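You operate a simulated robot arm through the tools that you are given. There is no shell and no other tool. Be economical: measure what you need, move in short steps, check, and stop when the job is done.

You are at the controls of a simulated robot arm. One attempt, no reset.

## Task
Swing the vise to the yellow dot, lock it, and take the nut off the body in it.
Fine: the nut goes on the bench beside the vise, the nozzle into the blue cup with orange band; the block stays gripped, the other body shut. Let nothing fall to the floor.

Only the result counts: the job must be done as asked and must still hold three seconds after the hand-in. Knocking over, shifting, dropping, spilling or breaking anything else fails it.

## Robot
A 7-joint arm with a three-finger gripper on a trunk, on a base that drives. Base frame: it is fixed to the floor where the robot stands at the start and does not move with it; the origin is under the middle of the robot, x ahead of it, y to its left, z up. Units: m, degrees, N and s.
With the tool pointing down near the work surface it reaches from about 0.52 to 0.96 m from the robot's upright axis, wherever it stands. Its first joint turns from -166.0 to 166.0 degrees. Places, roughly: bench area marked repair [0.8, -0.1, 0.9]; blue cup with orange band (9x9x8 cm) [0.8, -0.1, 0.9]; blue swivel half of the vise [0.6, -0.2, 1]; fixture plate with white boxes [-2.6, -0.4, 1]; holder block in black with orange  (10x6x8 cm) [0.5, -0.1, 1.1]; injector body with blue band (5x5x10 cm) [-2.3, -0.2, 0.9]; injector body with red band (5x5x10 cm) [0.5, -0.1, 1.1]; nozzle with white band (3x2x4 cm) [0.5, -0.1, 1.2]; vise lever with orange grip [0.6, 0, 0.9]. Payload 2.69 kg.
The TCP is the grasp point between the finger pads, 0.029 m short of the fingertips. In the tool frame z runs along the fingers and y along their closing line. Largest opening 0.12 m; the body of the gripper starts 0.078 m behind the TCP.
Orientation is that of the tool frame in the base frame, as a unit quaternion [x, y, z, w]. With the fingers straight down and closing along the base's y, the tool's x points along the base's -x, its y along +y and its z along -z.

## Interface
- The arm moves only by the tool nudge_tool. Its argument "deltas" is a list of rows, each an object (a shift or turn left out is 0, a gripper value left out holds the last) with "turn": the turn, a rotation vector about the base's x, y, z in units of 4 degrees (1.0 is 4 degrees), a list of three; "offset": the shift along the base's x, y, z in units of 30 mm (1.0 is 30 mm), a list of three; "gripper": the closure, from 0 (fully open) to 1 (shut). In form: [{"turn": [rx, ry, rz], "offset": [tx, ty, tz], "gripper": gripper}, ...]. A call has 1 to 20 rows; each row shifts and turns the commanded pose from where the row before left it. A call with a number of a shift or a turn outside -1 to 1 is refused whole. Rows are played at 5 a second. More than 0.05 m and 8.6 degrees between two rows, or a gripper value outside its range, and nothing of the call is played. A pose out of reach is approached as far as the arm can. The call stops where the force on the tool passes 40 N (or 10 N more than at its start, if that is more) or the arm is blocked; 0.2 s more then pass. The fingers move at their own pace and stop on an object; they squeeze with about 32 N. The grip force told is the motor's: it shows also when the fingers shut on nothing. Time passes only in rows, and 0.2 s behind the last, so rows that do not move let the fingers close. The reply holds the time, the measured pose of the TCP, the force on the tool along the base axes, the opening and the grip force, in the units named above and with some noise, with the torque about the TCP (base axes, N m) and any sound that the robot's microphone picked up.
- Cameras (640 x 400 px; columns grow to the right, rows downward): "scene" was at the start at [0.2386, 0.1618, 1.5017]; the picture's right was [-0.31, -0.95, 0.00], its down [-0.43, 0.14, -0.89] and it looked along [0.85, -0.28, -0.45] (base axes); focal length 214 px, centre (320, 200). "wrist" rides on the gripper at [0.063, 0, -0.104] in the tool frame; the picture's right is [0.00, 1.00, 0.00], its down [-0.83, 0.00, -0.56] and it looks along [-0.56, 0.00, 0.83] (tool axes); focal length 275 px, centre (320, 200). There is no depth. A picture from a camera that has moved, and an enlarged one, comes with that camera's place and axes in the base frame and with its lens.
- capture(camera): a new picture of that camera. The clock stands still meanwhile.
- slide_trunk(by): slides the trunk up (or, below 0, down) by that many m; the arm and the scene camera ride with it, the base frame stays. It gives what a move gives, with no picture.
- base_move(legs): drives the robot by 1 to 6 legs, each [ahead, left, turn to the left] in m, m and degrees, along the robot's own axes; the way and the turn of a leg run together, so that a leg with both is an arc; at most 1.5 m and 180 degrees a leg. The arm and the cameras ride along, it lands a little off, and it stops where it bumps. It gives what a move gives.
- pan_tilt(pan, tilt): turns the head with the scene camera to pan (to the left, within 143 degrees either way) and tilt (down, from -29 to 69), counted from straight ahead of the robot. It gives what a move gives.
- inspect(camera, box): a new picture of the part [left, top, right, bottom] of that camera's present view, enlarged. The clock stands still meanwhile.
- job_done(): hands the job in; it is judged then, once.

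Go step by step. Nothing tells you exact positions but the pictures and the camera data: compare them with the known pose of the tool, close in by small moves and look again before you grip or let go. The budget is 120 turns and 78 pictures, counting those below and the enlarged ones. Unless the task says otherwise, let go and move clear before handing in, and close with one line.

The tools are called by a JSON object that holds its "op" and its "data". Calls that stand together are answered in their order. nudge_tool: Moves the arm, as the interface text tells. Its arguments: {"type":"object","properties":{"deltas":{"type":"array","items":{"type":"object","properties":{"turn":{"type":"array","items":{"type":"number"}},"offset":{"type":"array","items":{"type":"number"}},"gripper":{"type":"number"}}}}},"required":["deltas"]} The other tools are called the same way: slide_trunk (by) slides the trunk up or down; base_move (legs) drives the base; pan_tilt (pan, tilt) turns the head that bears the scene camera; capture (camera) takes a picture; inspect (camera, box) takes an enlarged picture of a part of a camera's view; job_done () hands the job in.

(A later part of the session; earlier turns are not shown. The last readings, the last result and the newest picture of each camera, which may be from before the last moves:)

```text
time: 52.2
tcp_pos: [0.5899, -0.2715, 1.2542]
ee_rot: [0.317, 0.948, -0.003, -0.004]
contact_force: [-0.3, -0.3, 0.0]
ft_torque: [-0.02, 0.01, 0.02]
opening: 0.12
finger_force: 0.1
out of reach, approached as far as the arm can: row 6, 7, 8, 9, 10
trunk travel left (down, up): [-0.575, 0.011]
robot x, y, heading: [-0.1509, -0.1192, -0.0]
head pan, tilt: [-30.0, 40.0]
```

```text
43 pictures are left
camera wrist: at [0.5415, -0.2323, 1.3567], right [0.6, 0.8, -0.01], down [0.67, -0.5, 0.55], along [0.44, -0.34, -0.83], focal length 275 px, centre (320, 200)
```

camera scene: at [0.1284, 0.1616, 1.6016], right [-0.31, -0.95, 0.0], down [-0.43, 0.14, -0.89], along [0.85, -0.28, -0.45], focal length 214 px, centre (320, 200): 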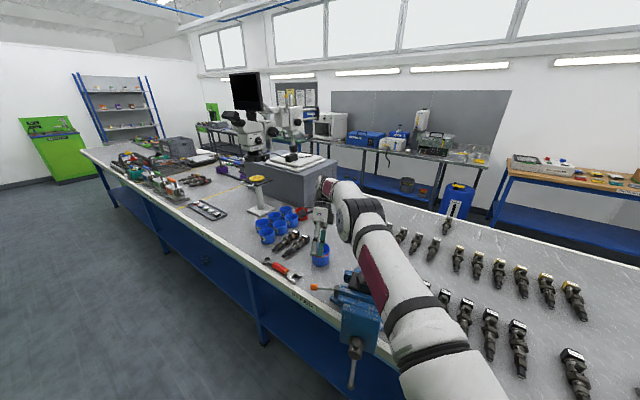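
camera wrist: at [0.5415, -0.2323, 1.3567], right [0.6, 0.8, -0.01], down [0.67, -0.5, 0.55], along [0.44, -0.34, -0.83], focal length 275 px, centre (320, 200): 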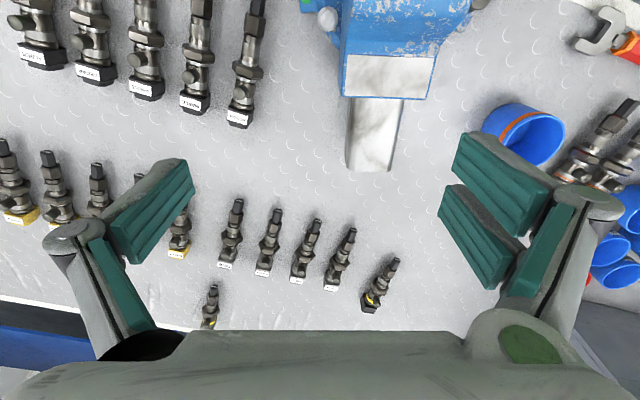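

{"op": "nudge_tool", "data": {"deltas": [{"offset": [0.9, 0, -0.4]}, {"offset": [0.9, 0, -0.4]}, {"offset": [0.9, 0, -0.4]}, {"offset": [0.9, 0, -0.4]}, {"offset": [0.76, 0, -0.4]}, {"offset": [0, 0, -1]}, {"offset": [0, 0, -1]}, {"offset": [0, 0, -1]}]}}

{"op": "capture", "data": {"camera": "wrist"}}

```text
time: 54.0
tcp_pos: [0.674, -0.2497, 1.1054]
ee_rot: [0.318, 0.948, -0.003, -0.003]
contact_force: [-0.1, -0.2, 0.0]
ft_torque: [-0.01, -0.02, 0.0]
opening: 0.1199
finger_force: 0.0
out of reach, approached as far as the arm can: row 3, 4, 5
trunk travel left (down, up): [-0.575, 0.011]
robot x, y, heading: [-0.1535, -0.1201, 0.0]
head pan, tilt: [-30.0, 40.0]
```

```text
42 pictures are left
camera wrist: at [0.6251, -0.2104, 1.2085], right [0.6, 0.8, -0.01], down [0.67, -0.5, 0.55], along [0.44, -0.34, -0.83], focal length 275 px, centre (320, 200)
```

wrist: 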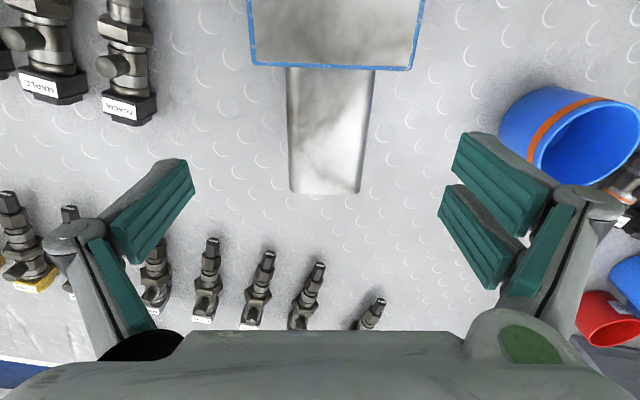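

{"op": "base_move", "data": {"legs": [[0.05, -0.022, 0]]}}

{"op": "nudge_tool", "data": {"deltas": [{"offset": [0, 0, -0.8]}, {"offset": [0, 0, -0.8]}, {"offset": [0, 0, -0.8]}, {"offset": [0, 0, -0.8]}]}}

{"op": "capture", "data": {"camera": "wrist"}}

```text
time: 55.0
tcp_pos: [0.725, -0.2716, 1.1061]
ee_rot: [0.319, 0.948, -0.004, -0.004]
contact_force: [0.6, 0.0, -0.5]
ft_torque: [0.03, -0.01, 0.03]
opening: 0.1202
finger_force: 0.1
trunk travel left (down, up): [-0.575, 0.011]
robot x, y, heading: [-0.097, -0.1447, 0.2]
head pan, tilt: [-30.0, 40.0]
```

```text
time: 56.0
tcp_pos: [0.726, -0.2711, 1.0098]
ee_rot: [0.318, 0.948, -0.003, -0.004]
contact_force: [0.4, 0.2, -0.3]
ft_torque: [0.0, 0.01, -0.02]
opening: 0.1199
finger_force: 0.1
trunk travel left (down, up): [-0.575, 0.011]
robot x, y, heading: [-0.0997, -0.1413, -0.0]
head pan, tilt: [-30.0, 40.0]
```

```text
41 pictures are left
camera wrist: at [0.676, -0.2327, 1.113], right [0.6, 0.8, -0.01], down [0.67, -0.5, 0.55], along [0.44, -0.34, -0.83], focal length 275 px, centre (320, 200)
```

wrist: 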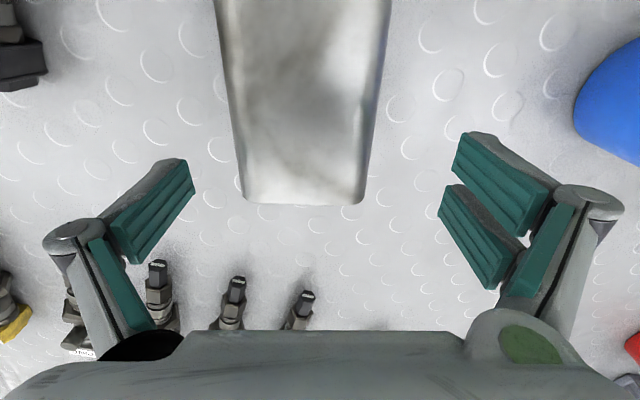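

{"op": "nudge_tool", "data": {"deltas": [{"offset": [-0.04, -0.055, -0.85]}, {"offset": [0, 0, -0.8]}, {"gripper": 0.3}, {"gripper": 0.35}, {"gripper": 0.4}, {"gripper": 0.45}, {"gripper": 0.5}, {}]}}

{"op": "capture", "data": {"camera": "scene"}}

```text
time: 57.8
tcp_pos: [0.7219, -0.2733, 0.9611]
ee_rot: [0.318, 0.948, -0.004, -0.004]
contact_force: [1.1, -2.2, 2.1]
ft_torque: [0.0, -0.2, 0.31]
opening: 0.0679
finger_force: 45.0
trunk travel left (down, up): [-0.575, 0.011]
robot x, y, heading: [-0.0961, -0.1419, -0.2]
head pan, tilt: [-30.0, 40.0]
```

```text
40 pictures are left
camera scene: at [0.0163, 0.0055, 1.5811], right [-0.5, -0.87, 0.0], down [-0.56, 0.32, -0.77], along [0.66, -0.38, -0.64], focal length 214 px, centre (320, 200)
```

scene: 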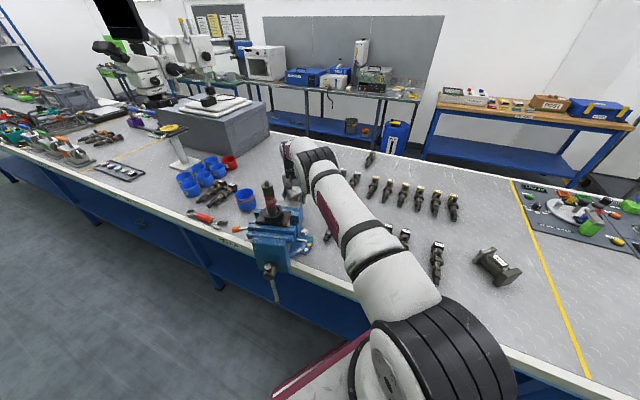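

{"op": "inspect", "data": {"camera": "scene", "box": [287, 224, 323, 260]}}

```text
11.11 times, centred on (305, 242) of scene
camera zoom: at [0.0163, 0.0055, 1.5811], right [-0.5, -0.87, 0.0], down [-0.56, 0.32, -0.77], along [0.66, -0.38, -0.64], focal length 2383 px, centre (487, -267)
```

zoom: 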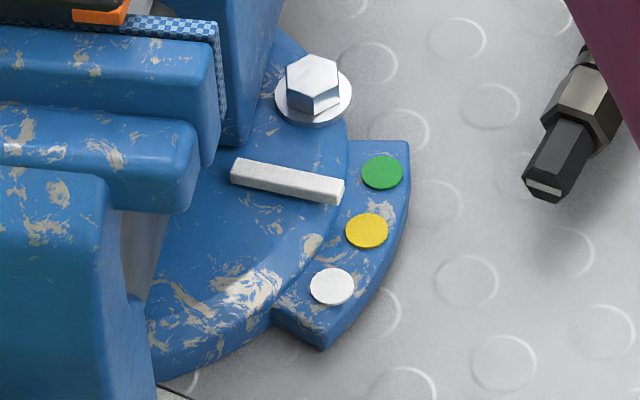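

Pointer now lies on the yellow dot. I release the tail, rise clear, and move the base for pushing the lever back to its locked position.

{"op": "nudge_tool", "data": {"deltas": [{"gripper": 0.3}, {"gripper": 0}, {"gripper": 0}, {"offset": [0, 0, 1]}, {"offset": [0, 0, 1]}, {"offset": [0, 0, 1]}, {"offset": [-0.5, 0, 1]}, {"offset": [-0.5, 0, 1]}, {"offset": [-0.5, 0, 1]}, {"offset": [-0.5, 0, 1]}, {"offset": [-0.5, 0, 1]}, {"offset": [-0.5, 0, 1]}, {"offset": [-0.5, 0, 1]}, {"offset": [-0.5, 0, 1]}, {"offset": [-0.5, 0, 1]}]}}

{"op": "inspect", "data": {"camera": "scene", "box": [227, 180, 327, 260]}}

```text
time: 61.0
tcp_pos: [0.5905, -0.2743, 1.3201]
ee_rot: [0.318, 0.948, -0.004, -0.005]
contact_force: [-0.2, 0.1, 0.1]
ft_torque: [0.01, 0.01, -0.01]
opening: 0.1201
finger_force: 0.1
trunk travel left (down, up): [-0.575, 0.011]
robot x, y, heading: [-0.0986, -0.1433, 0.0]
head pan, tilt: [-30.0, 40.0]
```

```text
5.00 times, centred on (277, 220) of scene
camera zoom: at [0.0165, 0.0055, 1.5811], right [-0.5, -0.87, 0.0], down [-0.56, 0.32, -0.77], along [0.66, -0.38, -0.64], focal length 1072 px, centre (535, 100)
```

zoom: 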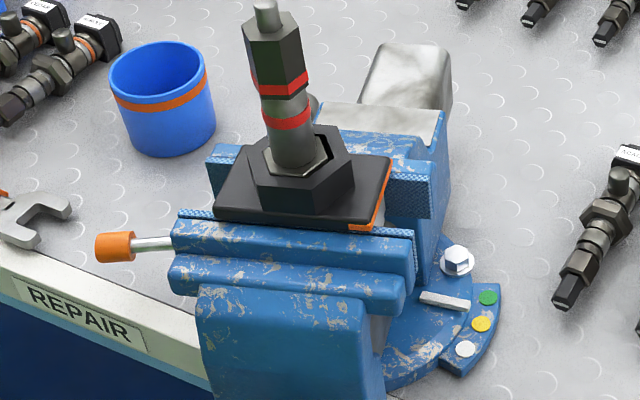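

{"op": "base_move", "data": {"legs": [[0.1, 0.24, 0]]}}

{"op": "nudge_tool", "data": {"deltas": [{"turn": [0, 0, -1], "gripper": 1}, {"turn": [0, 0, -1]}, {"turn": [0, 0, -1]}, {"turn": [0, 0, -1]}, {"turn": [0, 0, -1]}, {"turn": [0, 0, -1]}, {"turn": [0, 0, -1]}, {"turn": [0, 0, -1]}, {"turn": [0, 0, -1]}, {"turn": [0, 0, -1]}, {"turn": [0, 0, -1]}, {"turn": [0, 0, -1]}, {"turn": [0, 0, -1]}, {"turn": [0, 0, -1]}, {"turn": [0, 0, -1]}, {"turn": [0, 0, -1]}, {"turn": [0, 0, -1]}, {"turn": [0, 0, -1]}, {"turn": [0, 0, -1]}, {"turn": [0, 0, -1]}]}}

{"op": "nudge_tool", "data": {"deltas": [{"turn": [0, 0, -1]}, {"turn": [0, 0, -1]}, {"turn": [0, 0, -1]}, {"turn": [0, 0, -1]}, {"turn": [0, 0, -1]}, {"turn": [0, 0, -1]}, {"turn": [0, 0, -0.5]}]}}

```text
time: 62.8
tcp_pos: [0.6899, -0.0359, 1.319]
ee_rot: [0.319, 0.948, -0.003, -0.004]
contact_force: [0.0, -0.1, 0.3]
ft_torque: [0.03, 0.02, 0.02]
opening: 0.1199
finger_force: 0.0
trunk travel left (down, up): [-0.575, 0.011]
robot x, y, heading: [0.0043, 0.0972, 0.2]
head pan, tilt: [-30.0, 40.0]
```

```text
time: 67.0
tcp_pos: [0.6918, -0.0361, 1.3201]
ee_rot: [0.854, 0.521, 0.0, -0.005]
contact_force: [-0.7, 0.3, 0.4]
ft_torque: [-0.01, 0.01, -0.01]
opening: 0.0002
finger_force: 29.0
trunk travel left (down, up): [-0.575, 0.011]
robot x, y, heading: [-0.0003, 0.0973, -0.1]
head pan, tilt: [-30.0, 40.0]
```

```text
time: 68.6
tcp_pos: [0.6912, -0.0359, 1.32]
ee_rot: [0.949, 0.316, 0.001, -0.006]
contact_force: [-0.3, -0.1, -1.0]
ft_torque: [-0.01, -0.01, -0.01]
opening: 0.0
finger_force: 28.7
trunk travel left (down, up): [-0.575, 0.011]
robot x, y, heading: [0.0011, 0.0954, -0.1]
head pan, tilt: [-30.0, 40.0]
```

{"op": "nudge_tool", "data": {"deltas": [{"offset": [0.5, 0.7, -1]}, {"offset": [0, 0, -1]}, {"offset": [0, 0, -1]}, {"offset": [0, 0, -1]}, {"offset": [0, 0, -1]}, {"offset": [0, 0, -1]}, {"offset": [0, 0, -1]}, {"offset": [0, 0, -1]}, {"offset": [0, 0, -1]}, {"offset": [0, 0, -1]}, {"offset": [0, 0, -1]}, {"offset": [0, 0, -0.85]}]}}

{"op": "capture", "data": {"camera": "scene"}}

```text
time: 71.2
tcp_pos: [0.7072, -0.0149, 0.9656]
ee_rot: [0.949, 0.315, 0.002, -0.005]
contact_force: [0.4, 0.3, 0.2]
ft_torque: [0.01, -0.04, 0.0]
opening: 0.0
finger_force: 28.4
trunk travel left (down, up): [-0.575, 0.011]
robot x, y, heading: [0.0004, 0.0966, 0.1]
head pan, tilt: [-30.0, 40.0]
```

```text
37 pictures are left
camera scene: at [0.1167, 0.2444, 1.5811], right [-0.5, -0.87, 0.0], down [-0.56, 0.32, -0.77], along [0.66, -0.38, -0.64], focal length 214 px, centre (320, 200)
```

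scene: 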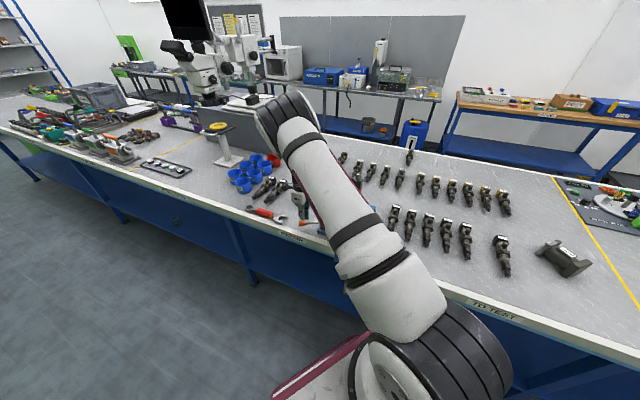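

{"op": "nudge_tool", "data": {"deltas": [{"offset": [-0.557, 0.25, 0]}, {"offset": [-0.34, 0.227, 0]}, {"offset": [-0.467, 0.213, 0]}, {"offset": [-0.493, 0.127, 0]}, {"offset": [-0.507, 0.04, 0]}, {"offset": [-0.51, -0.05, 0]}, {}]}}

{"op": "capture", "data": {"camera": "wrist"}}

```text
time: 72.8
tcp_pos: [0.6206, 0.0054, 0.9646]
ee_rot: [0.949, 0.316, 0.001, -0.004]
contact_force: [6.2, -17.3, -2.8]
ft_torque: [-0.34, -0.07, 0.26]
opening: 0.0002
finger_force: 28.5
trunk travel left (down, up): [-0.575, 0.011]
robot x, y, heading: [0.0002, 0.0963, -0.0]
head pan, tilt: [-30.0, 40.0]
```

```text
36 pictures are left
camera wrist: at [0.6715, 0.0432, 1.0668], right [0.6, -0.8, -0.01], down [-0.66, -0.5, 0.55], along [-0.44, -0.33, -0.83], focal length 275 px, centre (320, 200)
```

wrist: 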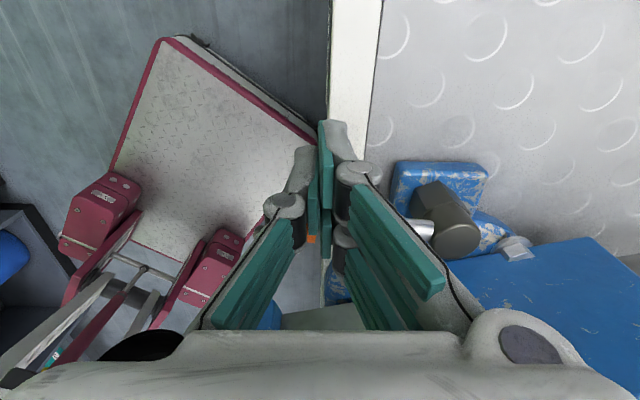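

{"op": "nudge_tool", "data": {"deltas": [{"offset": [-0.2, 0.02, 0]}, {"offset": [-0.25, -0.08, 0]}, {"offset": [-0.2, -0.12, 0]}, {"offset": [-0.2, -0.13, 0]}, {}]}}

```text
time: 73.4
tcp_pos: [0.615, 0.0029, 0.9656]
ee_rot: [0.949, 0.315, 0.006, 0.001]
contact_force: [4.5, -4.5, 1.7]
ft_torque: [-0.12, -0.05, 0.11]
opening: 0.0
finger_force: 28.7
trunk travel left (down, up): [-0.575, 0.011]
robot x, y, heading: [0.0017, 0.0931, 0.0]
head pan, tilt: [-30.0, 40.0]
stopped in row 2: the force on the tool passed its limit at 43 N (the readings are from after the stop); the commanded pose is now the measured one
```

{"op": "nudge_tool", "data": {"deltas": [{"offset": [0.6, 0.4, 0]}, {"offset": [0.6, 0.4, 0.5]}, {"offset": [0.5, 0.3, 1]}, {"offset": [0.5, 0.3, 1]}, {}]}}

{"op": "capture", "data": {"camera": "wrist"}}

```text
time: 74.6
tcp_pos: [0.6824, 0.047, 1.0393]
ee_rot: [0.949, 0.316, 0.005, 0.001]
contact_force: [0.4, 0.4, 0.9]
ft_torque: [-0.01, 0.0, 0.02]
opening: 0.0
finger_force: 28.6
trunk travel left (down, up): [-0.575, 0.011]
robot x, y, heading: [0.001, 0.097, -0.1]
head pan, tilt: [-30.0, 40.0]
```

```text
35 pictures are left
camera wrist: at [0.7322, 0.0854, 1.1429], right [0.6, -0.8, 0.0], down [-0.67, -0.5, 0.55], along [-0.44, -0.33, -0.84], focal length 275 px, centre (320, 200)
```

wrist: 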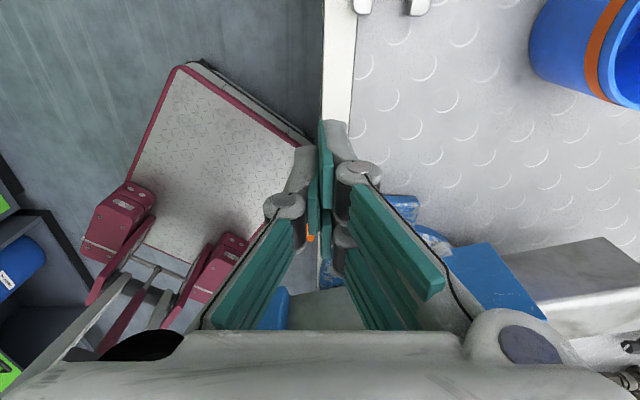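

{"op": "nudge_tool", "data": {"deltas": [{"offset": [0.5, 0.5, 1]}, {"offset": [0.5, 0.5, 1]}, {"offset": [0.5, 0.5, 1]}, {"offset": [0, 0.5, 1]}, {"offset": [0, 0.5, 1]}, {"offset": [0, 0.5, 1]}, {"offset": [0, 0.5, 1]}]}}

{"op": "capture", "data": {"camera": "scene"}}

{"op": "capture", "data": {"camera": "wrist"}}

```text
time: 76.2
tcp_pos: [0.7241, 0.1527, 1.2502]
ee_rot: [0.949, 0.315, 0.005, 0.001]
contact_force: [0.4, 0.5, 0.1]
ft_torque: [0.02, 0.03, -0.02]
opening: 0.0
finger_force: 28.1
trunk travel left (down, up): [-0.575, 0.011]
robot x, y, heading: [-0.0004, 0.098, -0.1]
head pan, tilt: [-30.0, 40.0]
```

```text
34 pictures are left
camera scene: at [0.1171, 0.244, 1.5811], right [-0.5, -0.87, 0.0], down [-0.56, 0.32, -0.77], along [0.66, -0.38, -0.64], focal length 214 px, centre (320, 200)
```

scene: 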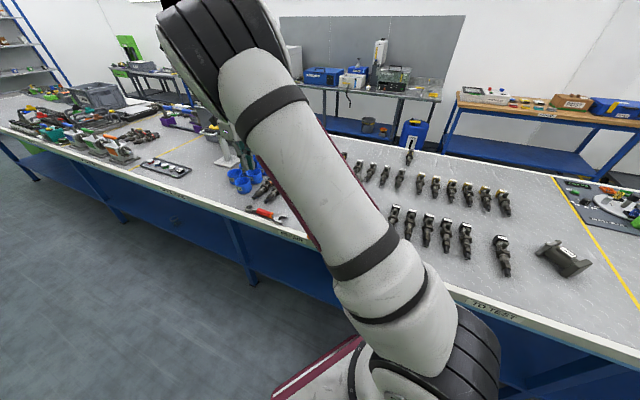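

```text
33 pictures are left
camera wrist: at [0.7742, 0.1907, 1.3534], right [0.6, -0.8, 0.0], down [-0.67, -0.5, 0.55], along [-0.44, -0.33, -0.84], focal length 275 px, centre (320, 200)
```

wrist: 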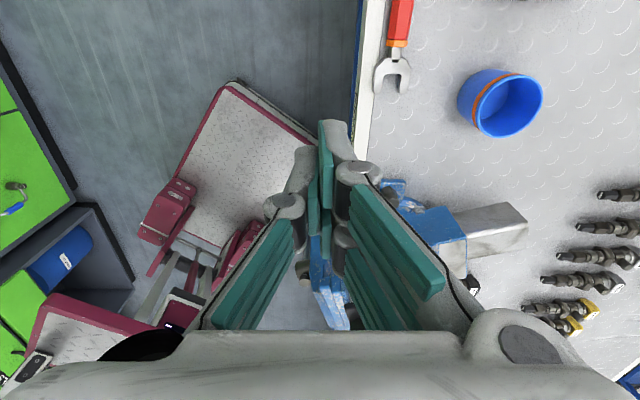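

{"op": "nudge_tool", "data": {"deltas": [{"gripper": 0}, {"gripper": 0}]}}

{"op": "inspect", "data": {"camera": "wrist", "box": [300, 150, 420, 230]}}

```text
time: 76.8
tcp_pos: [0.7239, 0.1534, 1.2502]
ee_rot: [0.949, 0.316, 0.005, 0.0]
contact_force: [-0.3, 0.8, -0.6]
ft_torque: [-0.03, -0.02, -0.01]
opening: 0.1199
finger_force: 0.1
trunk travel left (down, up): [-0.575, 0.011]
robot x, y, heading: [0.0054, 0.0966, 0.2]
head pan, tilt: [-30.0, 40.0]
```

```text
5.00 times, centred on (360, 190) of wrist
camera zoom: at [0.7741, 0.1907, 1.3532], right [0.6, -0.8, 0.0], down [-0.67, -0.5, 0.55], along [-0.44, -0.33, -0.84], focal length 1376 px, centre (120, 250)
```

zoom: 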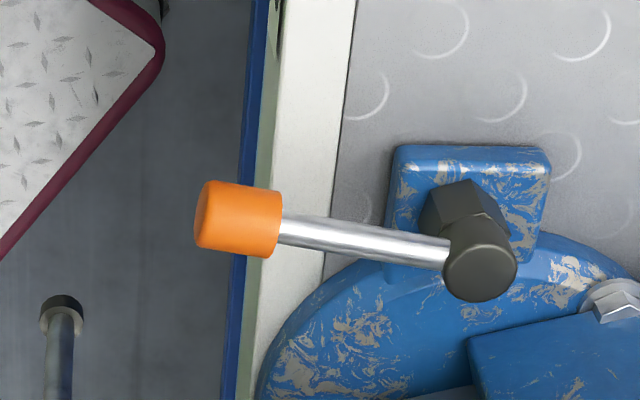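

{"op": "nudge_tool", "data": {"deltas": [{"offset": [-0.44, -0.76, -0.8], "gripper": 1}, {"offset": [-0.44, -0.76, -0.8]}, {"offset": [-0.44, -0.76, -0.8]}, {"offset": [-0.44, -0.76, -0.8]}, {"offset": [-0.44, -0.76, -0.8]}, {"offset": [0, 0, -1]}, {"offset": [0, 0, -1]}, {"offset": [0, 0, -1]}, {"offset": [0, 0, -1]}, {"offset": [0, 0, -1]}, {"offset": [0, 0, -0.5]}]}}

{"op": "nudge_tool", "data": {"deltas": [{"offset": [-0.5, -0.37, 0]}, {"offset": [-0.5, -0.2, 0]}, {"offset": [-0.31, -0.06, 0]}, {"offset": [-0.3, -0.09, 0]}, {"offset": [-0.29, -0.12, 0]}, {}]}}

```text
time: 79.2
tcp_pos: [0.6585, 0.0364, 0.9656]
ee_rot: [0.949, 0.315, 0.006, -0.001]
contact_force: [-0.4, -0.4, 0.1]
ft_torque: [0.02, -0.04, -0.03]
opening: 0.0
finger_force: 29.0
trunk travel left (down, up): [-0.575, 0.011]
robot x, y, heading: [0.0048, 0.0984, -0.0]
head pan, tilt: [-30.0, 40.0]
```

```text
time: 80.5
tcp_pos: [0.6109, 0.0177, 0.9673]
ee_rot: [0.948, 0.318, 0.014, 0.002]
contact_force: [7.1, 5.3, 3.6]
ft_torque: [-0.02, -0.09, -0.02]
opening: 0.0
finger_force: 28.3
trunk travel left (down, up): [-0.575, 0.011]
robot x, y, heading: [0.002, 0.0926, -0.1]
head pan, tilt: [-30.0, 40.0]
stopped in row 6: the force on the tool passed its limit at 42 N (the readings are from after the stop); the commanded pose is now the measured one
```

{"op": "nudge_tool", "data": {"deltas": [{"offset": [0.5, 0.37, 0]}, {"offset": [0.5, 0.3, 0.5]}, {"offset": [0.5, 0.5, 1]}, {"offset": [0.4, 0.6, 1]}, {"offset": [0.4, 0.7, 1]}, {"offset": [0.4, 0.7, 1]}, {"offset": [0.4, 0.7, 1]}, {"offset": [0.4, 0.5, 1], "gripper": 0}, {"offset": [0.27, 0, 1]}, {"offset": [0, 0, 1]}, {"offset": [0, 0, 1]}]}}

{"op": "inspect", "data": {"camera": "wrist", "box": [300, 150, 420, 230]}}

```text
time: 82.8
tcp_pos: [0.7233, 0.1479, 1.2538]
ee_rot: [0.948, 0.318, 0.012, 0.003]
contact_force: [0.2, -0.1, -0.3]
ft_torque: [0.01, 0.01, 0.01]
opening: 0.12
finger_force: 0.0
trunk travel left (down, up): [-0.575, 0.011]
robot x, y, heading: [0.0043, 0.097, -0.0]
head pan, tilt: [-30.0, 40.0]
```

```text
5.00 times, centred on (360, 190) of wrist
camera zoom: at [0.7723, 0.1859, 1.3575], right [0.61, -0.8, 0.01], down [-0.67, -0.51, 0.54], along [-0.42, -0.33, -0.84], focal length 1376 px, centre (120, 250)
```

zoom: 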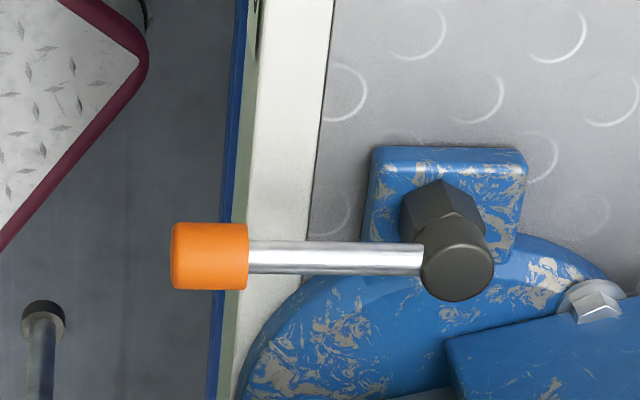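

The lever is back in its original locked orientation. I'll rise, reposition the base for working at the nut, and check dial and nut.

{"op": "nudge_tool", "data": {"deltas": [{"offset": [0, 0, 1]}, {"offset": [0, 0, 1]}, {"offset": [0, 0, 1]}, {"offset": [0, 0, 1]}, {"offset": [0, 0, 1]}, {"offset": [0, 0, 1]}]}}

{"op": "base_move", "data": {"legs": [[-0.15, -0.22, 0]]}}

{"op": "inspect", "data": {"camera": "scene", "box": [230, 150, 330, 250]}}

```text
time: 84.2
tcp_pos: [0.7238, 0.1477, 1.4327]
ee_rot: [0.948, 0.318, 0.012, 0.003]
contact_force: [1.0, 0.3, 0.1]
ft_torque: [-0.01, 0.04, 0.02]
opening: 0.1199
finger_force: 0.1
trunk travel left (down, up): [-0.575, 0.011]
robot x, y, heading: [0.0014, 0.0999, -0.2]
head pan, tilt: [-30.0, 40.0]
```

```text
time: 86.2
tcp_pos: [0.5727, -0.0737, 1.4324]
ee_rot: [0.948, 0.318, 0.012, 0.002]
contact_force: [-0.6, 0.5, 0.6]
ft_torque: [0.0, 0.0, 0.01]
opening: 0.1197
finger_force: 0.1
trunk travel left (down, up): [-0.575, 0.011]
robot x, y, heading: [-0.15, -0.1238, 0.3]
head pan, tilt: [-30.0, 40.0]
```

```text
4.00 times, centred on (280, 200) of scene
camera zoom: at [-0.0342, 0.0238, 1.581], right [-0.5, -0.87, 0.0], down [-0.56, 0.32, -0.77], along [0.66, -0.38, -0.64], focal length 858 px, centre (480, 200)
```

zoom: 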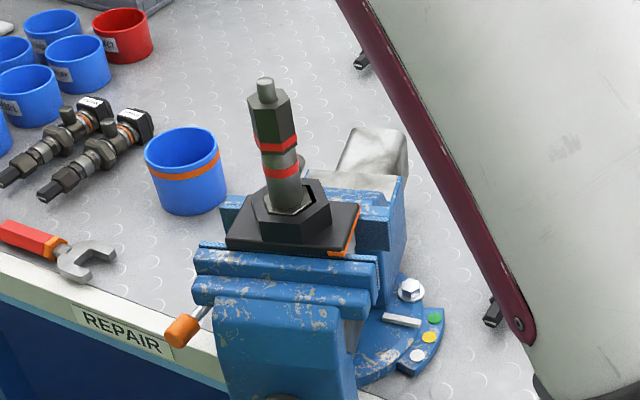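

{"op": "nudge_tool", "data": {"deltas": [{"offset": [-0.55, -0.29, 0], "turn": [-0.06, 0.34, 0]}, {"offset": [-0.55, -0.29, 0]}, {"offset": [-0.55, -0.29, 0]}, {"offset": [-0.55, -0.29, -1]}, {"offset": [0, 0, -1]}, {"offset": [0, 0, -1]}]}}

{"op": "capture", "data": {"camera": "wrist"}}

```text
time: 87.5
tcp_pos: [0.506, -0.1082, 1.3434]
ee_rot: [0.948, 0.317, 0.0, 0.001]
contact_force: [0.6, 0.1, -0.4]
ft_torque: [0.0, -0.02, -0.01]
opening: 0.12
finger_force: 0.2
trunk travel left (down, up): [-0.575, 0.011]
robot x, y, heading: [-0.1494, -0.1239, 0.1]
head pan, tilt: [-30.0, 40.0]
```

```text
29 pictures are left
camera wrist: at [0.5577, -0.0693, 1.4468], right [0.61, -0.8, 0.0], down [-0.66, -0.5, 0.56], along [-0.44, -0.34, -0.83], focal length 275 px, centre (320, 200)
```

wrist: 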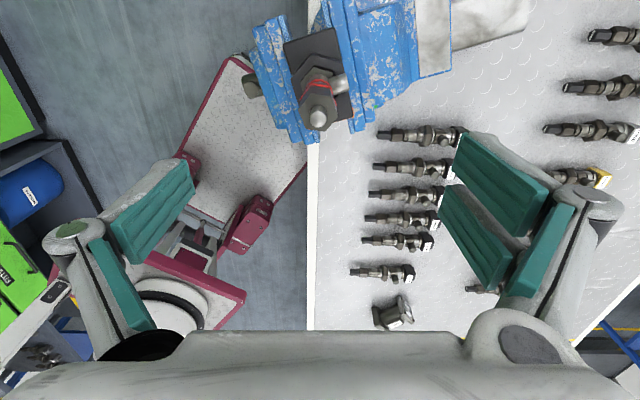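

{"op": "inspect", "data": {"camera": "wrist", "box": [290, 70, 350, 140]}}

```text
5.71 times, centred on (320, 105) of wrist
camera zoom: at [0.5577, -0.0693, 1.4468], right [0.61, -0.8, 0.0], down [-0.66, -0.5, 0.56], along [-0.44, -0.34, -0.83], focal length 1573 px, centre (320, 743)
```

zoom: 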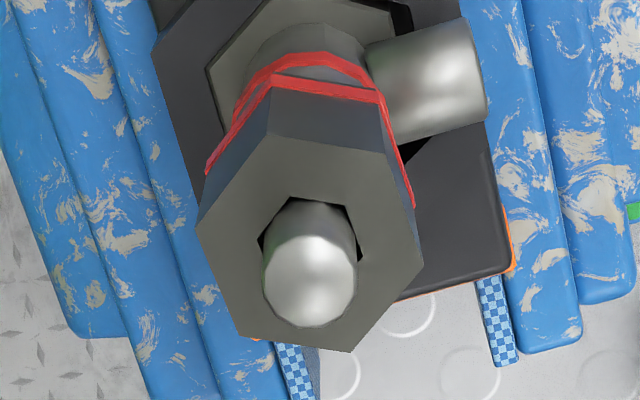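

Nut is centred under the tool (about (0.506,-0.108), z 1.18–1.24), flats need +20.5° of yaw. Aligning, descending and gripping the nut.

{"op": "nudge_tool", "data": {"deltas": [{"turn": [0, 0, 1], "gripper": 0.5}, {"turn": [0, 0, 1]}, {"turn": [0, 0, 1]}, {"turn": [0, 0, 1]}, {"turn": [0, 0, 1]}, {"turn": [0, 0, 0.1]}, {"offset": [0, 0, -1]}, {"offset": [0, 0, -1]}, {"offset": [0, 0, -1]}, {"offset": [0, 0, -1]}, {"offset": [0, 0, -0.2]}]}}

{"op": "inspect", "data": {"camera": "wrist", "box": [220, 100, 420, 260]}}

{"op": "inspect", "data": {"camera": "scene", "box": [245, 150, 295, 200]}}

```text
time: 90.0
tcp_pos: [0.5075, -0.1072, 1.2145]
ee_rot: [0.877, 0.481, 0.0, 0.0]
contact_force: [-0.5, 0.3, 0.1]
ft_torque: [-0.02, 0.01, 0.0]
opening: 0.06
finger_force: 0.1
trunk travel left (down, up): [-0.575, 0.011]
robot x, y, heading: [-0.1474, -0.1236, 0.1]
head pan, tilt: [-30.0, 40.0]
```

```text
2.50 times, centred on (320, 180) of wrist
camera zoom: at [0.5413, -0.054, 1.3185], right [0.85, -0.53, 0.0], down [-0.44, -0.7, 0.56], along [-0.3, -0.47, -0.83], focal length 688 px, centre (320, 250)
```

zoom: 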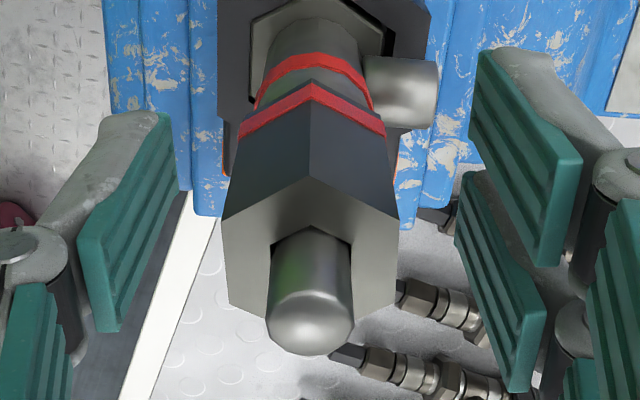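

```text
8.00 times, centred on (270, 175) of scene
camera zoom: at [-0.0343, 0.0237, 1.5811], right [-0.5, -0.87, 0.0], down [-0.56, 0.32, -0.77], along [0.66, -0.38, -0.64], focal length 1716 px, centre (720, 400)
```

zoom: 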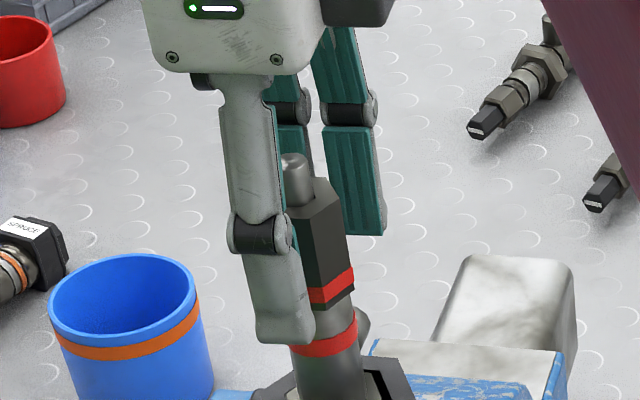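

{"op": "nudge_tool", "data": {"deltas": [{"offset": [-0.05, 0.03, 0]}, {"gripper": 1}, {"gripper": 1}, {"gripper": 1}, {"gripper": 1}]}}

{"op": "nudge_tool", "data": {"deltas": [{"turn": [0, 0, 1]}, {"turn": [0, 0, 1]}, {"turn": [0, 0, 1]}, {}]}}

```text
time: 91.2
tcp_pos: [0.5058, -0.1079, 1.2164]
ee_rot: [0.877, 0.481, 0.001, 0.001]
contact_force: [1.2, 0.5, 0.8]
ft_torque: [0.03, 0.03, 0.01]
opening: 0.0309
finger_force: 32.3
trunk travel left (down, up): [-0.575, 0.011]
robot x, y, heading: [-0.1502, -0.1245, 0.0]
head pan, tilt: [-30.0, 40.0]
```

```text
time: 92.2
tcp_pos: [0.504, -0.1078, 1.2159]
ee_rot: [0.821, 0.57, 0.0, 0.0]
contact_force: [-0.3, 0.9, -0.8]
ft_torque: [0.1, 0.0, 0.0]
opening: 0.0312
finger_force: 31.6
trunk travel left (down, up): [-0.575, 0.011]
robot x, y, heading: [-0.1487, -0.1253, -0.1]
head pan, tilt: [-30.0, 40.0]
```

{"op": "nudge_tool", "data": {"deltas": [{"turn": [0, 0, 1]}, {"turn": [0, 0, 1]}, {"turn": [0, 0, 1]}, {"turn": [0, 0, 1]}, {"turn": [0, 0, 1]}, {"turn": [0, 0, 1]}, {"turn": [0, 0, 1]}, {"turn": [0, 0, 1]}, {"turn": [0, 0, 1]}, {"turn": [0, 0, 1]}, {}]}}

{"op": "inspect", "data": {"camera": "scene", "box": [235, 150, 325, 240]}}

```text
time: 94.5
tcp_pos: [0.5045, -0.1087, 1.2173]
ee_rot: [0.578, 0.816, 0.002, 0.0]
contact_force: [0.6, -2.5, -0.7]
ft_torque: [-0.12, -0.01, 0.02]
opening: 0.031
finger_force: 31.6
trunk travel left (down, up): [-0.575, 0.011]
robot x, y, heading: [-0.1499, -0.1259, 0.0]
head pan, tilt: [-30.0, 40.0]
```

```text
4.44 times, centred on (280, 195) of scene
camera zoom: at [-0.0343, 0.0236, 1.5811], right [-0.5, -0.87, 0.0], down [-0.56, 0.32, -0.77], along [0.66, -0.38, -0.64], focal length 953 px, centre (498, 222)
```

zoom: 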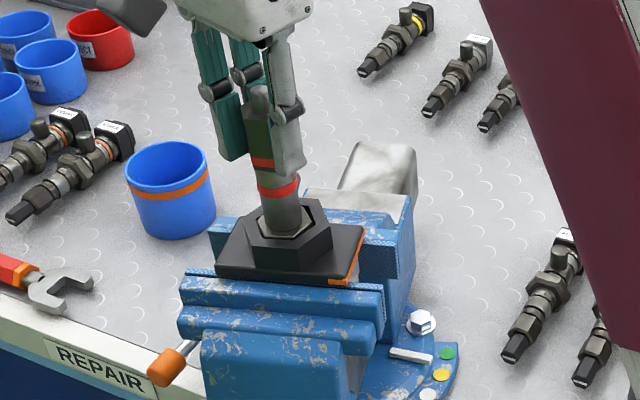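

{"op": "nudge_tool", "data": {"deltas": [{"turn": [0, 0, 1]}, {"turn": [0, 0, 1]}, {"turn": [0, 0, 1]}, {"turn": [0, 0, 1]}, {"turn": [0, 0, 1]}, {"turn": [0, 0, 1]}, {"turn": [0, 0, 1]}, {"turn": [0, 0, 1]}, {"turn": [0, 0, 1]}, {"turn": [0, 0, 1]}, {"turn": [0, 0, 1]}, {"turn": [0, 0, 1]}, {"turn": [0, 0, 1]}, {"turn": [0, 0, 1]}, {"turn": [0, 0, 1]}, {"turn": [0, 0, 1]}, {"turn": [0, 0, 1]}, {}]}}

```text
time: 98.3
tcp_pos: [0.5046, -0.1088, 1.2166]
ee_rot: [0.022, 1.0, 0.001, 0.001]
contact_force: [-4.5, -9.5, 10.6]
ft_torque: [-0.64, 0.35, -0.03]
opening: 0.0309
finger_force: 32.1
trunk travel left (down, up): [-0.575, 0.011]
robot x, y, heading: [-0.1483, -0.1252, 0.0]
head pan, tilt: [-30.0, 40.0]
```

{"op": "nudge_tool", "data": {"deltas": [{"turn": [0, 0, 1], "offset": [0, 0, 0.03]}, {"turn": [0, 0, 1], "offset": [0, 0, 0.01]}, {"turn": [0, 0, 1], "offset": [0, 0, 0.01]}, {"turn": [0, 0, 1], "offset": [0, 0, 0.01]}, {"turn": [0, 0, 1], "offset": [0, 0, 0.01]}, {"turn": [0, 0, 1], "offset": [0, 0, 0.01]}, {"turn": [0, 0, 1], "offset": [0, 0, 0.01]}, {"turn": [0, 0, 1], "offset": [0, 0, 0.01]}, {"turn": [0, 0, 1], "offset": [0, 0, 0.01]}, {"turn": [0, 0, 1], "offset": [0, 0, 0.01]}, {"turn": [0, 0, 1], "offset": [0, 0, 0.01]}, {"turn": [0, 0, 1], "offset": [0, 0, 0.01]}, {"turn": [0, 0, 1], "offset": [0, 0, 0.01]}, {"turn": [0, 0, 1], "offset": [0, 0, 0.01]}, {"turn": [0, 0, 1], "offset": [0, 0, 0.01]}, {"turn": [0, 0, 1], "offset": [0, 0, 0.01]}, {"turn": [0, 0, 1], "offset": [0, 0, 0.01]}, {"turn": [0, 0, 1], "offset": [0, 0, 0.01]}, {}]}}

{"op": "inspect", "data": {"camera": "scene", "box": [245, 150, 295, 200]}}

```text
time: 102.3
tcp_pos: [0.5045, -0.1086, 1.223]
ee_rot: [-0.57, 0.821, 0.001, 0.0]
contact_force: [-2.9, -4.6, -4.7]
ft_torque: [-0.51, 0.26, 0.0]
opening: 0.0309
finger_force: 31.6
trunk travel left (down, up): [-0.575, 0.011]
robot x, y, heading: [-0.1513, -0.1222, -0.1]
head pan, tilt: [-30.0, 40.0]
```

```text
8.00 times, centred on (270, 175) of scene
camera zoom: at [-0.0343, 0.0234, 1.5811], right [-0.5, -0.87, 0.0], down [-0.56, 0.32, -0.77], along [0.66, -0.38, -0.64], focal length 1716 px, centre (720, 400)
```

zoom: 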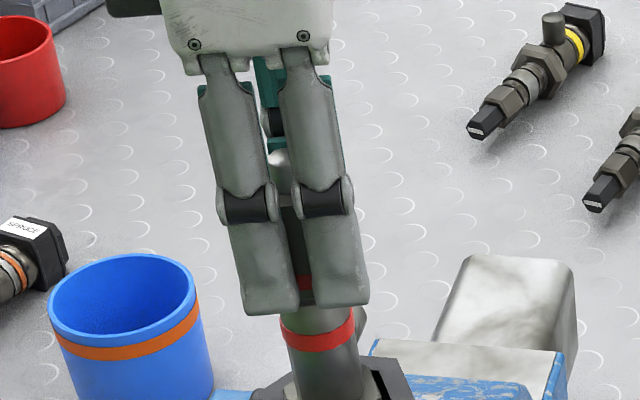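

{"op": "nudge_tool", "data": {"deltas": [{"turn": [0, 0, 1], "offset": [0, 0, 0.01]}, {"turn": [0, 0, 1], "offset": [0, 0, 0.01]}, {"turn": [0, 0, 1], "offset": [0, 0, 0.01]}, {"turn": [0, 0, 1], "offset": [0, 0, 0.01]}, {"turn": [0, 0, 1], "offset": [0, 0, 0.01]}, {"turn": [0, 0, 1], "offset": [0, 0, 0.01]}, {"turn": [0, 0, 1], "offset": [0, 0, 0.01]}, {"turn": [0, 0, 1], "offset": [0, 0, 0.01]}, {"turn": [0, 0, 1], "offset": [0, 0, 0.01]}, {"turn": [0, 0, 1], "offset": [0, 0, 0.01]}, {"turn": [0, 0, 1], "offset": [0, 0, 0.01]}, {"turn": [0, 0, 1], "offset": [0, 0, 0.01]}, {}]}}

```text
time: 105.2
tcp_pos: [0.5047, -0.1087, 1.2262]
ee_rot: [0.855, -0.519, 0.0, 0.001]
contact_force: [-1.3, -5.7, -5.4]
ft_torque: [-0.58, 0.06, -0.01]
opening: 0.0311
finger_force: 32.0
trunk travel left (down, up): [-0.575, 0.011]
robot x, y, heading: [-0.1491, -0.1226, -0.0]
head pan, tilt: [-30.0, 40.0]
```

{"op": "nudge_tool", "data": {"deltas": [{"turn": [0, 0, 1]}, {"turn": [0, 0, 1]}, {"turn": [0, 0, 1]}, {"turn": [0, 0, 1]}, {"turn": [0, 0, 1]}, {"turn": [0, 0, 1]}, {"turn": [0, 0, 1]}, {"turn": [0, 0, 1]}, {"turn": [0, 0, 1]}, {"turn": [0, 0, 1]}, {"turn": [0, 0, 1]}, {"turn": [0, 0, 1]}, {"turn": [0, 0, 1]}, {"turn": [0, 0, 1]}, {"turn": [0, 0, 1]}, {}]}}

```text
time: 108.5
tcp_pos: [0.5051, -0.1069, 1.2266]
ee_rot: [1.0, -0.022, -0.001, 0.001]
contact_force: [0.0, 0.1, -0.1]
ft_torque: [0.03, 0.01, 0.01]
opening: 0.0307
finger_force: 32.3
trunk travel left (down, up): [-0.575, 0.011]
robot x, y, heading: [-0.1488, -0.1242, -0.1]
head pan, tilt: [-30.0, 40.0]
```

The load dropped to zero after about 300°, so the nut seems to be off the thread. I lift a little and look.

{"op": "nudge_tool", "data": {"deltas": [{"offset": [0, 0, 0.2]}, {"offset": [0, 0, 0.2]}, {"offset": [0, 0, 0.2]}, {}]}}

{"op": "inspect", "data": {"camera": "scene", "box": [245, 150, 295, 200]}}

```text
time: 109.5
tcp_pos: [0.5063, -0.1092, 1.2445]
ee_rot: [1.0, -0.022, 0.001, 0.001]
contact_force: [0.5, -0.5, -0.6]
ft_torque: [-0.02, -0.01, 0.02]
opening: 0.031
finger_force: 32.8
trunk travel left (down, up): [-0.575, 0.011]
robot x, y, heading: [-0.1474, -0.1209, 0.0]
head pan, tilt: [-30.0, 40.0]
```

```text
8.00 times, centred on (270, 175) of scene
camera zoom: at [-0.0343, 0.0237, 1.5811], right [-0.5, -0.87, 0.0], down [-0.56, 0.32, -0.77], along [0.66, -0.38, -0.64], focal length 1716 px, centre (720, 400)
```

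zoom: 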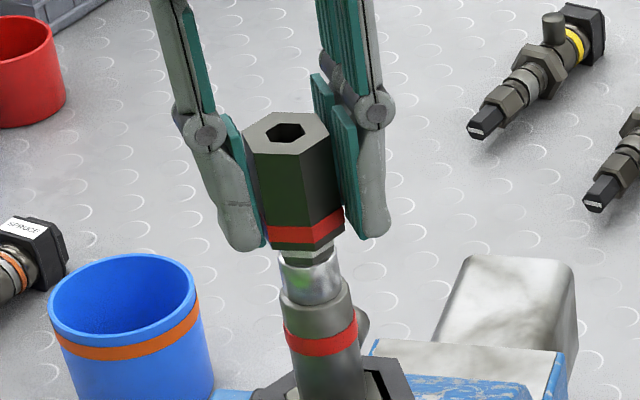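

{"op": "nudge_tool", "data": {"deltas": [{"offset": [-0.05, 0.05, 0.3]}, {"offset": [0, 0, 0.4]}, {"offset": [0, 0, 0.5]}, {"offset": [0, 0, 0.5]}, {"offset": [0, 0, 1]}, {"offset": [0, 0, 1]}, {}]}}

{"op": "inspect", "data": {"camera": "scene", "box": [225, 120, 315, 210]}}

```text
time: 111.2
tcp_pos: [0.5027, -0.1064, 1.3572]
ee_rot: [1.0, -0.021, -0.001, 0.001]
contact_force: [0.4, 0.2, -0.7]
ft_torque: [-0.02, 0.0, 0.03]
opening: 0.0308
finger_force: 31.9
trunk travel left (down, up): [-0.575, 0.011]
robot x, y, heading: [-0.1467, -0.1208, 0.1]
head pan, tilt: [-30.0, 40.0]
```

```text
4.44 times, centred on (270, 165) of scene
camera zoom: at [-0.0343, 0.0237, 1.5811], right [-0.5, -0.87, 0.0], down [-0.56, 0.32, -0.77], along [0.66, -0.38, -0.64], focal length 953 px, centre (542, 356)
```

zoom: 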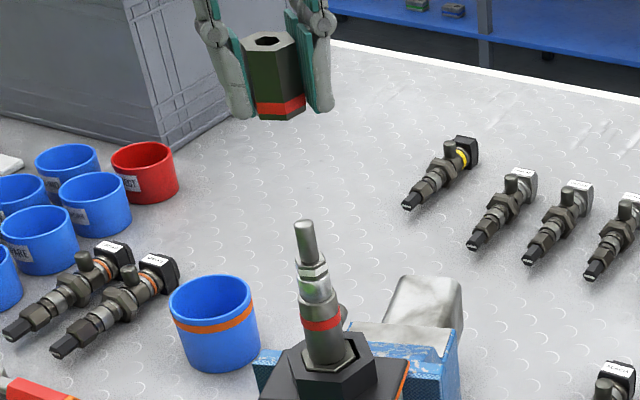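

The nut is off and the nozzle with the white band stands on the body. I'll carry the nut to the free bench spot beside the vise's tail, at about (0.635,-0.335).

{"op": "nudge_tool", "data": {"deltas": [{"offset": [0.55, -0.954, 0]}, {"offset": [0.55, -0.954, 0]}, {"offset": [0.55, -0.954, 0]}, {"offset": [0.55, -0.954, 0]}, {"offset": [0.55, -0.954, 0]}, {"offset": [0.55, -0.954, -0.5]}, {"offset": [0.55, -0.954, -1]}, {"offset": [0.55, -0.954, -1]}, {"offset": [0, 0, -1]}, {"offset": [0, 0, -1]}, {"offset": [0, 0, -1]}, {"offset": [0, 0, -1]}, {"offset": [0, 0, -1]}]}}

{"op": "capture", "data": {"camera": "wrist"}}

```text
time: 114.0
tcp_pos: [0.6125, -0.3001, 1.1646]
ee_rot: [1.0, -0.022, 0.001, 0.001]
contact_force: [0.6, 0.5, -1.0]
ft_torque: [0.04, -0.02, 0.02]
opening: 0.0309
finger_force: 32.2
out of reach, approached as far as the arm can: row 7, 8
trunk travel left (down, up): [-0.575, 0.011]
robot x, y, heading: [-0.1512, -0.1273, -0.0]
head pan, tilt: [-30.0, 40.0]
```

```text
21 pictures are left
camera wrist: at [0.6767, -0.3019, 1.2669], right [-0.04, -1.0, 0.0], down [-0.83, 0.03, 0.56], along [-0.56, 0.02, -0.83], focal length 275 px, centre (320, 200)
```

wrist: 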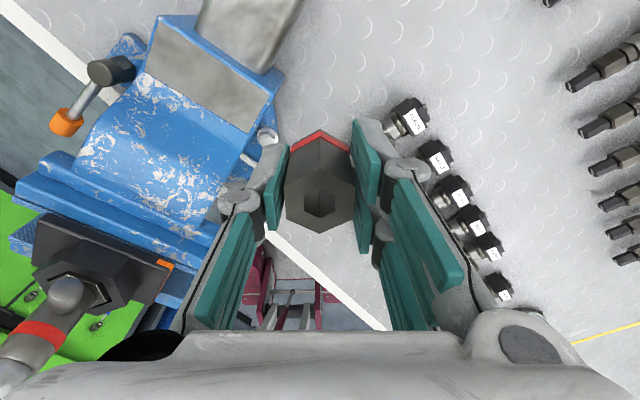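

{"op": "nudge_tool", "data": {"deltas": [{"offset": [-0.2, -0.75, 0]}, {"offset": [-0.2, -0.75, 0]}, {"offset": [0, 0, -1]}, {"offset": [0, 0, -1]}, {"offset": [0, 0, -1]}, {"offset": [0, 0, -1]}, {"offset": [0, 0, -1]}, {"offset": [0, 0, -1]}, {"offset": [0, 0, -1]}]}}

{"op": "nudge_tool", "data": {"deltas": [{"offset": [0, 0, -0.2]}, {"offset": [0, 0, -0.15]}, {}]}}

{"op": "inspect", "data": {"camera": "scene", "box": [280, 150, 400, 250]}}

```text
time: 116.0
tcp_pos: [0.6021, -0.3459, 0.9543]
ee_rot: [1.0, -0.023, 0.002, 0.001]
contact_force: [-0.4, 0.7, -0.3]
ft_torque: [-0.01, 0.0, -0.03]
opening: 0.0308
finger_force: 31.9
trunk travel left (down, up): [-0.575, 0.011]
robot x, y, heading: [-0.1493, -0.1246, -0.1]
head pan, tilt: [-30.0, 40.0]
```

```text
time: 116.8
tcp_pos: [0.6007, -0.3445, 0.9443]
ee_rot: [1.0, -0.022, 0.001, 0.001]
contact_force: [0.5, -0.5, -0.3]
ft_torque: [0.01, 0.0, -0.03]
opening: 0.0307
finger_force: 32.1
trunk travel left (down, up): [-0.575, 0.011]
robot x, y, heading: [-0.1478, -0.1221, 0.1]
head pan, tilt: [-30.0, 40.0]
```

```text
4.00 times, centred on (340, 200) of scene
camera zoom: at [-0.0343, 0.0236, 1.5811], right [-0.5, -0.87, 0.0], down [-0.56, 0.32, -0.77], along [0.66, -0.38, -0.64], focal length 858 px, centre (240, 200)
```

zoom: 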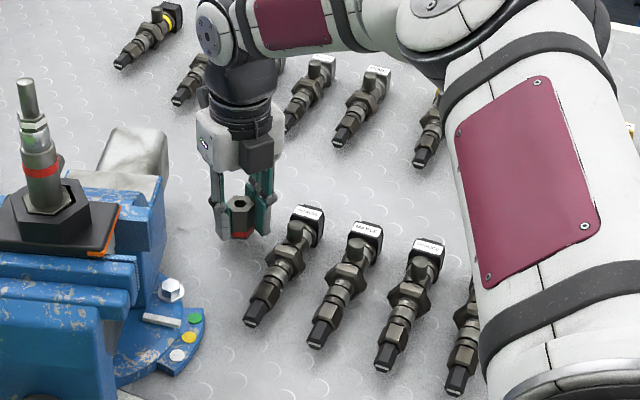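

{"op": "nudge_tool", "data": {"deltas": [{"offset": [0, 0, -0.12]}, {"offset": [0, 0, -0.12]}, {}]}}

{"op": "nudge_tool", "data": {"deltas": [{"offset": [0, 0, -0.1]}, {}]}}

{"op": "nudge_tool", "data": {"deltas": [{"offset": [0, 0, -0.1]}, {}]}}

```text
time: 117.5
tcp_pos: [0.6018, -0.3439, 0.9373]
ee_rot: [1.0, -0.022, 0.0, 0.001]
contact_force: [-0.4, -0.4, 0.0]
ft_torque: [0.02, 0.01, 0.03]
opening: 0.031
finger_force: 32.1
trunk travel left (down, up): [-0.575, 0.011]
robot x, y, heading: [-0.1469, -0.1229, -0.0]
head pan, tilt: [-30.0, 40.0]
```

```text
time: 118.2
tcp_pos: [0.6017, -0.345, 0.9346]
ee_rot: [1.0, -0.022, 0.001, 0.002]
contact_force: [-0.6, 0.4, -1.4]
ft_torque: [-0.02, 0.02, -0.03]
opening: 0.031
finger_force: 31.1
trunk travel left (down, up): [-0.575, 0.011]
robot x, y, heading: [-0.1498, -0.1224, -0.1]
head pan, tilt: [-30.0, 40.0]
```

```text
time: 118.8
tcp_pos: [0.6027, -0.3438, 0.9298]
ee_rot: [1.0, -0.022, -0.001, 0.001]
contact_force: [0.5, 0.1, -0.3]
ft_torque: [-0.02, 0.0, 0.01]
opening: 0.0308
finger_force: 31.8
trunk travel left (down, up): [-0.575, 0.011]
robot x, y, heading: [-0.1503, -0.1228, 0.1]
head pan, tilt: [-30.0, 40.0]
```

{"op": "nudge_tool", "data": {"deltas": [{"offset": [0, 0, -0.1]}, {}]}}

{"op": "nudge_tool", "data": {"deltas": [{"offset": [0, 0, -0.1]}, {}]}}

{"op": "nudge_tool", "data": {"deltas": [{"offset": [0, 0, -0.1]}, {}]}}

```text
time: 119.3
tcp_pos: [0.6005, -0.3436, 0.9304]
ee_rot: [1.0, -0.023, 0.001, 0.001]
contact_force: [-2.0, 0.7, 14.1]
ft_torque: [0.03, 0.32, -0.03]
opening: 0.0309
finger_force: 32.3
trunk travel left (down, up): [-0.575, 0.011]
robot x, y, heading: [-0.1483, -0.1216, -0.2]
head pan, tilt: [-30.0, 40.0]
```

```text
time: 120.0
tcp_pos: [0.6013, -0.3449, 0.9288]
ee_rot: [1.0, -0.023, 0.003, 0.001]
contact_force: [-5.7, 1.1, 37.2]
ft_torque: [0.06, 0.3, 0.07]
opening: 0.0311
finger_force: 32.3
trunk travel left (down, up): [-0.575, 0.011]
robot x, y, heading: [-0.147, -0.1208, -0.1]
head pan, tilt: [-30.0, 40.0]
```

```text
time: 120.3
tcp_pos: [0.6032, -0.3442, 0.9302]
ee_rot: [1.0, -0.023, 0.001, 0.001]
contact_force: [-10.3, 1.9, 15.8]
ft_torque: [0.02, 0.37, -0.03]
opening: 0.0309
finger_force: 31.8
trunk travel left (down, up): [-0.575, 0.011]
robot x, y, heading: [-0.1515, -0.1234, -0.2]
head pan, tilt: [-30.0, 40.0]
stopped in row 1: the force on the tool passed its limit at 52 N (the readings are from after the stop); the commanded pose is now the measured one
```

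Nut is on the bench (contact at z≈0.90). I release it, rise, and go above the nozzle.

{"op": "nudge_tool", "data": {"deltas": [{"offset": [0, 0, 0.05]}, {"gripper": 0.65}, {"gripper": 0.55}, {"gripper": 0.55}, {"offset": [0, 0, 0.4]}, {"offset": [0, 0, 0.8]}, {"offset": [0, 0, 1]}, {"offset": [0, 0, 1]}, {"offset": [0, 0, 1]}, {"offset": [0, 0, 1]}, {"offset": [0, 0, 1]}, {"offset": [0, 0, 1]}, {"offset": [0, 0, 1]}, {"offset": [0, 0, 1]}, {"offset": [0, 0, 1]}, {"offset": [0, 0, 1]}, {"offset": [0, 0, 1]}, {"offset": [0, 0, 1]}]}}

{"op": "capture", "data": {"camera": "scene"}}

```text
time: 124.1
tcp_pos: [0.5897, -0.337, 1.3206]
ee_rot: [1.0, -0.023, 0.003, 0.001]
contact_force: [-0.4, 0.4, 0.2]
ft_torque: [0.03, 0.02, -0.01]
opening: 0.0538
finger_force: 0.0
out of reach, approached as far as the arm can: row 17, 18
trunk travel left (down, up): [-0.575, 0.011]
robot x, y, heading: [-0.147, -0.1255, 0.2]
head pan, tilt: [-30.0, 40.0]
```

```text
19 pictures are left
camera scene: at [-0.0346, 0.0235, 1.5812], right [-0.5, -0.87, 0.0], down [-0.56, 0.32, -0.77], along [0.66, -0.38, -0.64], focal length 214 px, centre (320, 200)
```

scene: 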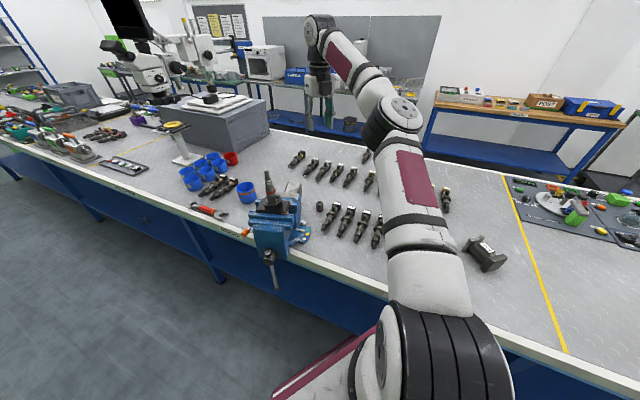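

{"op": "inspect", "data": {"camera": "scene", "box": [250, 160, 290, 200]}}

```text
10.00 times, centred on (270, 180) of scene
camera zoom: at [-0.0346, 0.0235, 1.5812], right [-0.5, -0.87, 0.0], down [-0.56, 0.32, -0.77], along [0.66, -0.38, -0.64], focal length 2145 px, centre (820, 400)
```

zoom: 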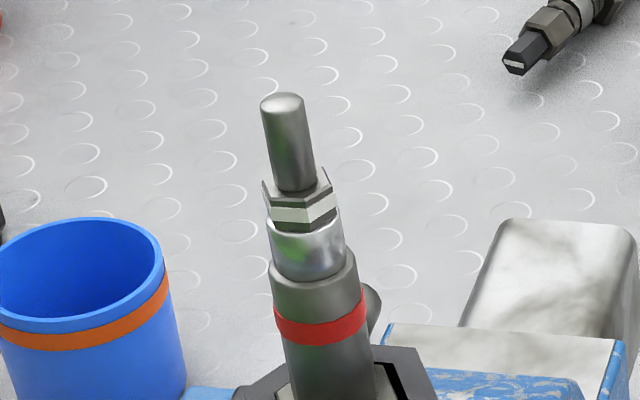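

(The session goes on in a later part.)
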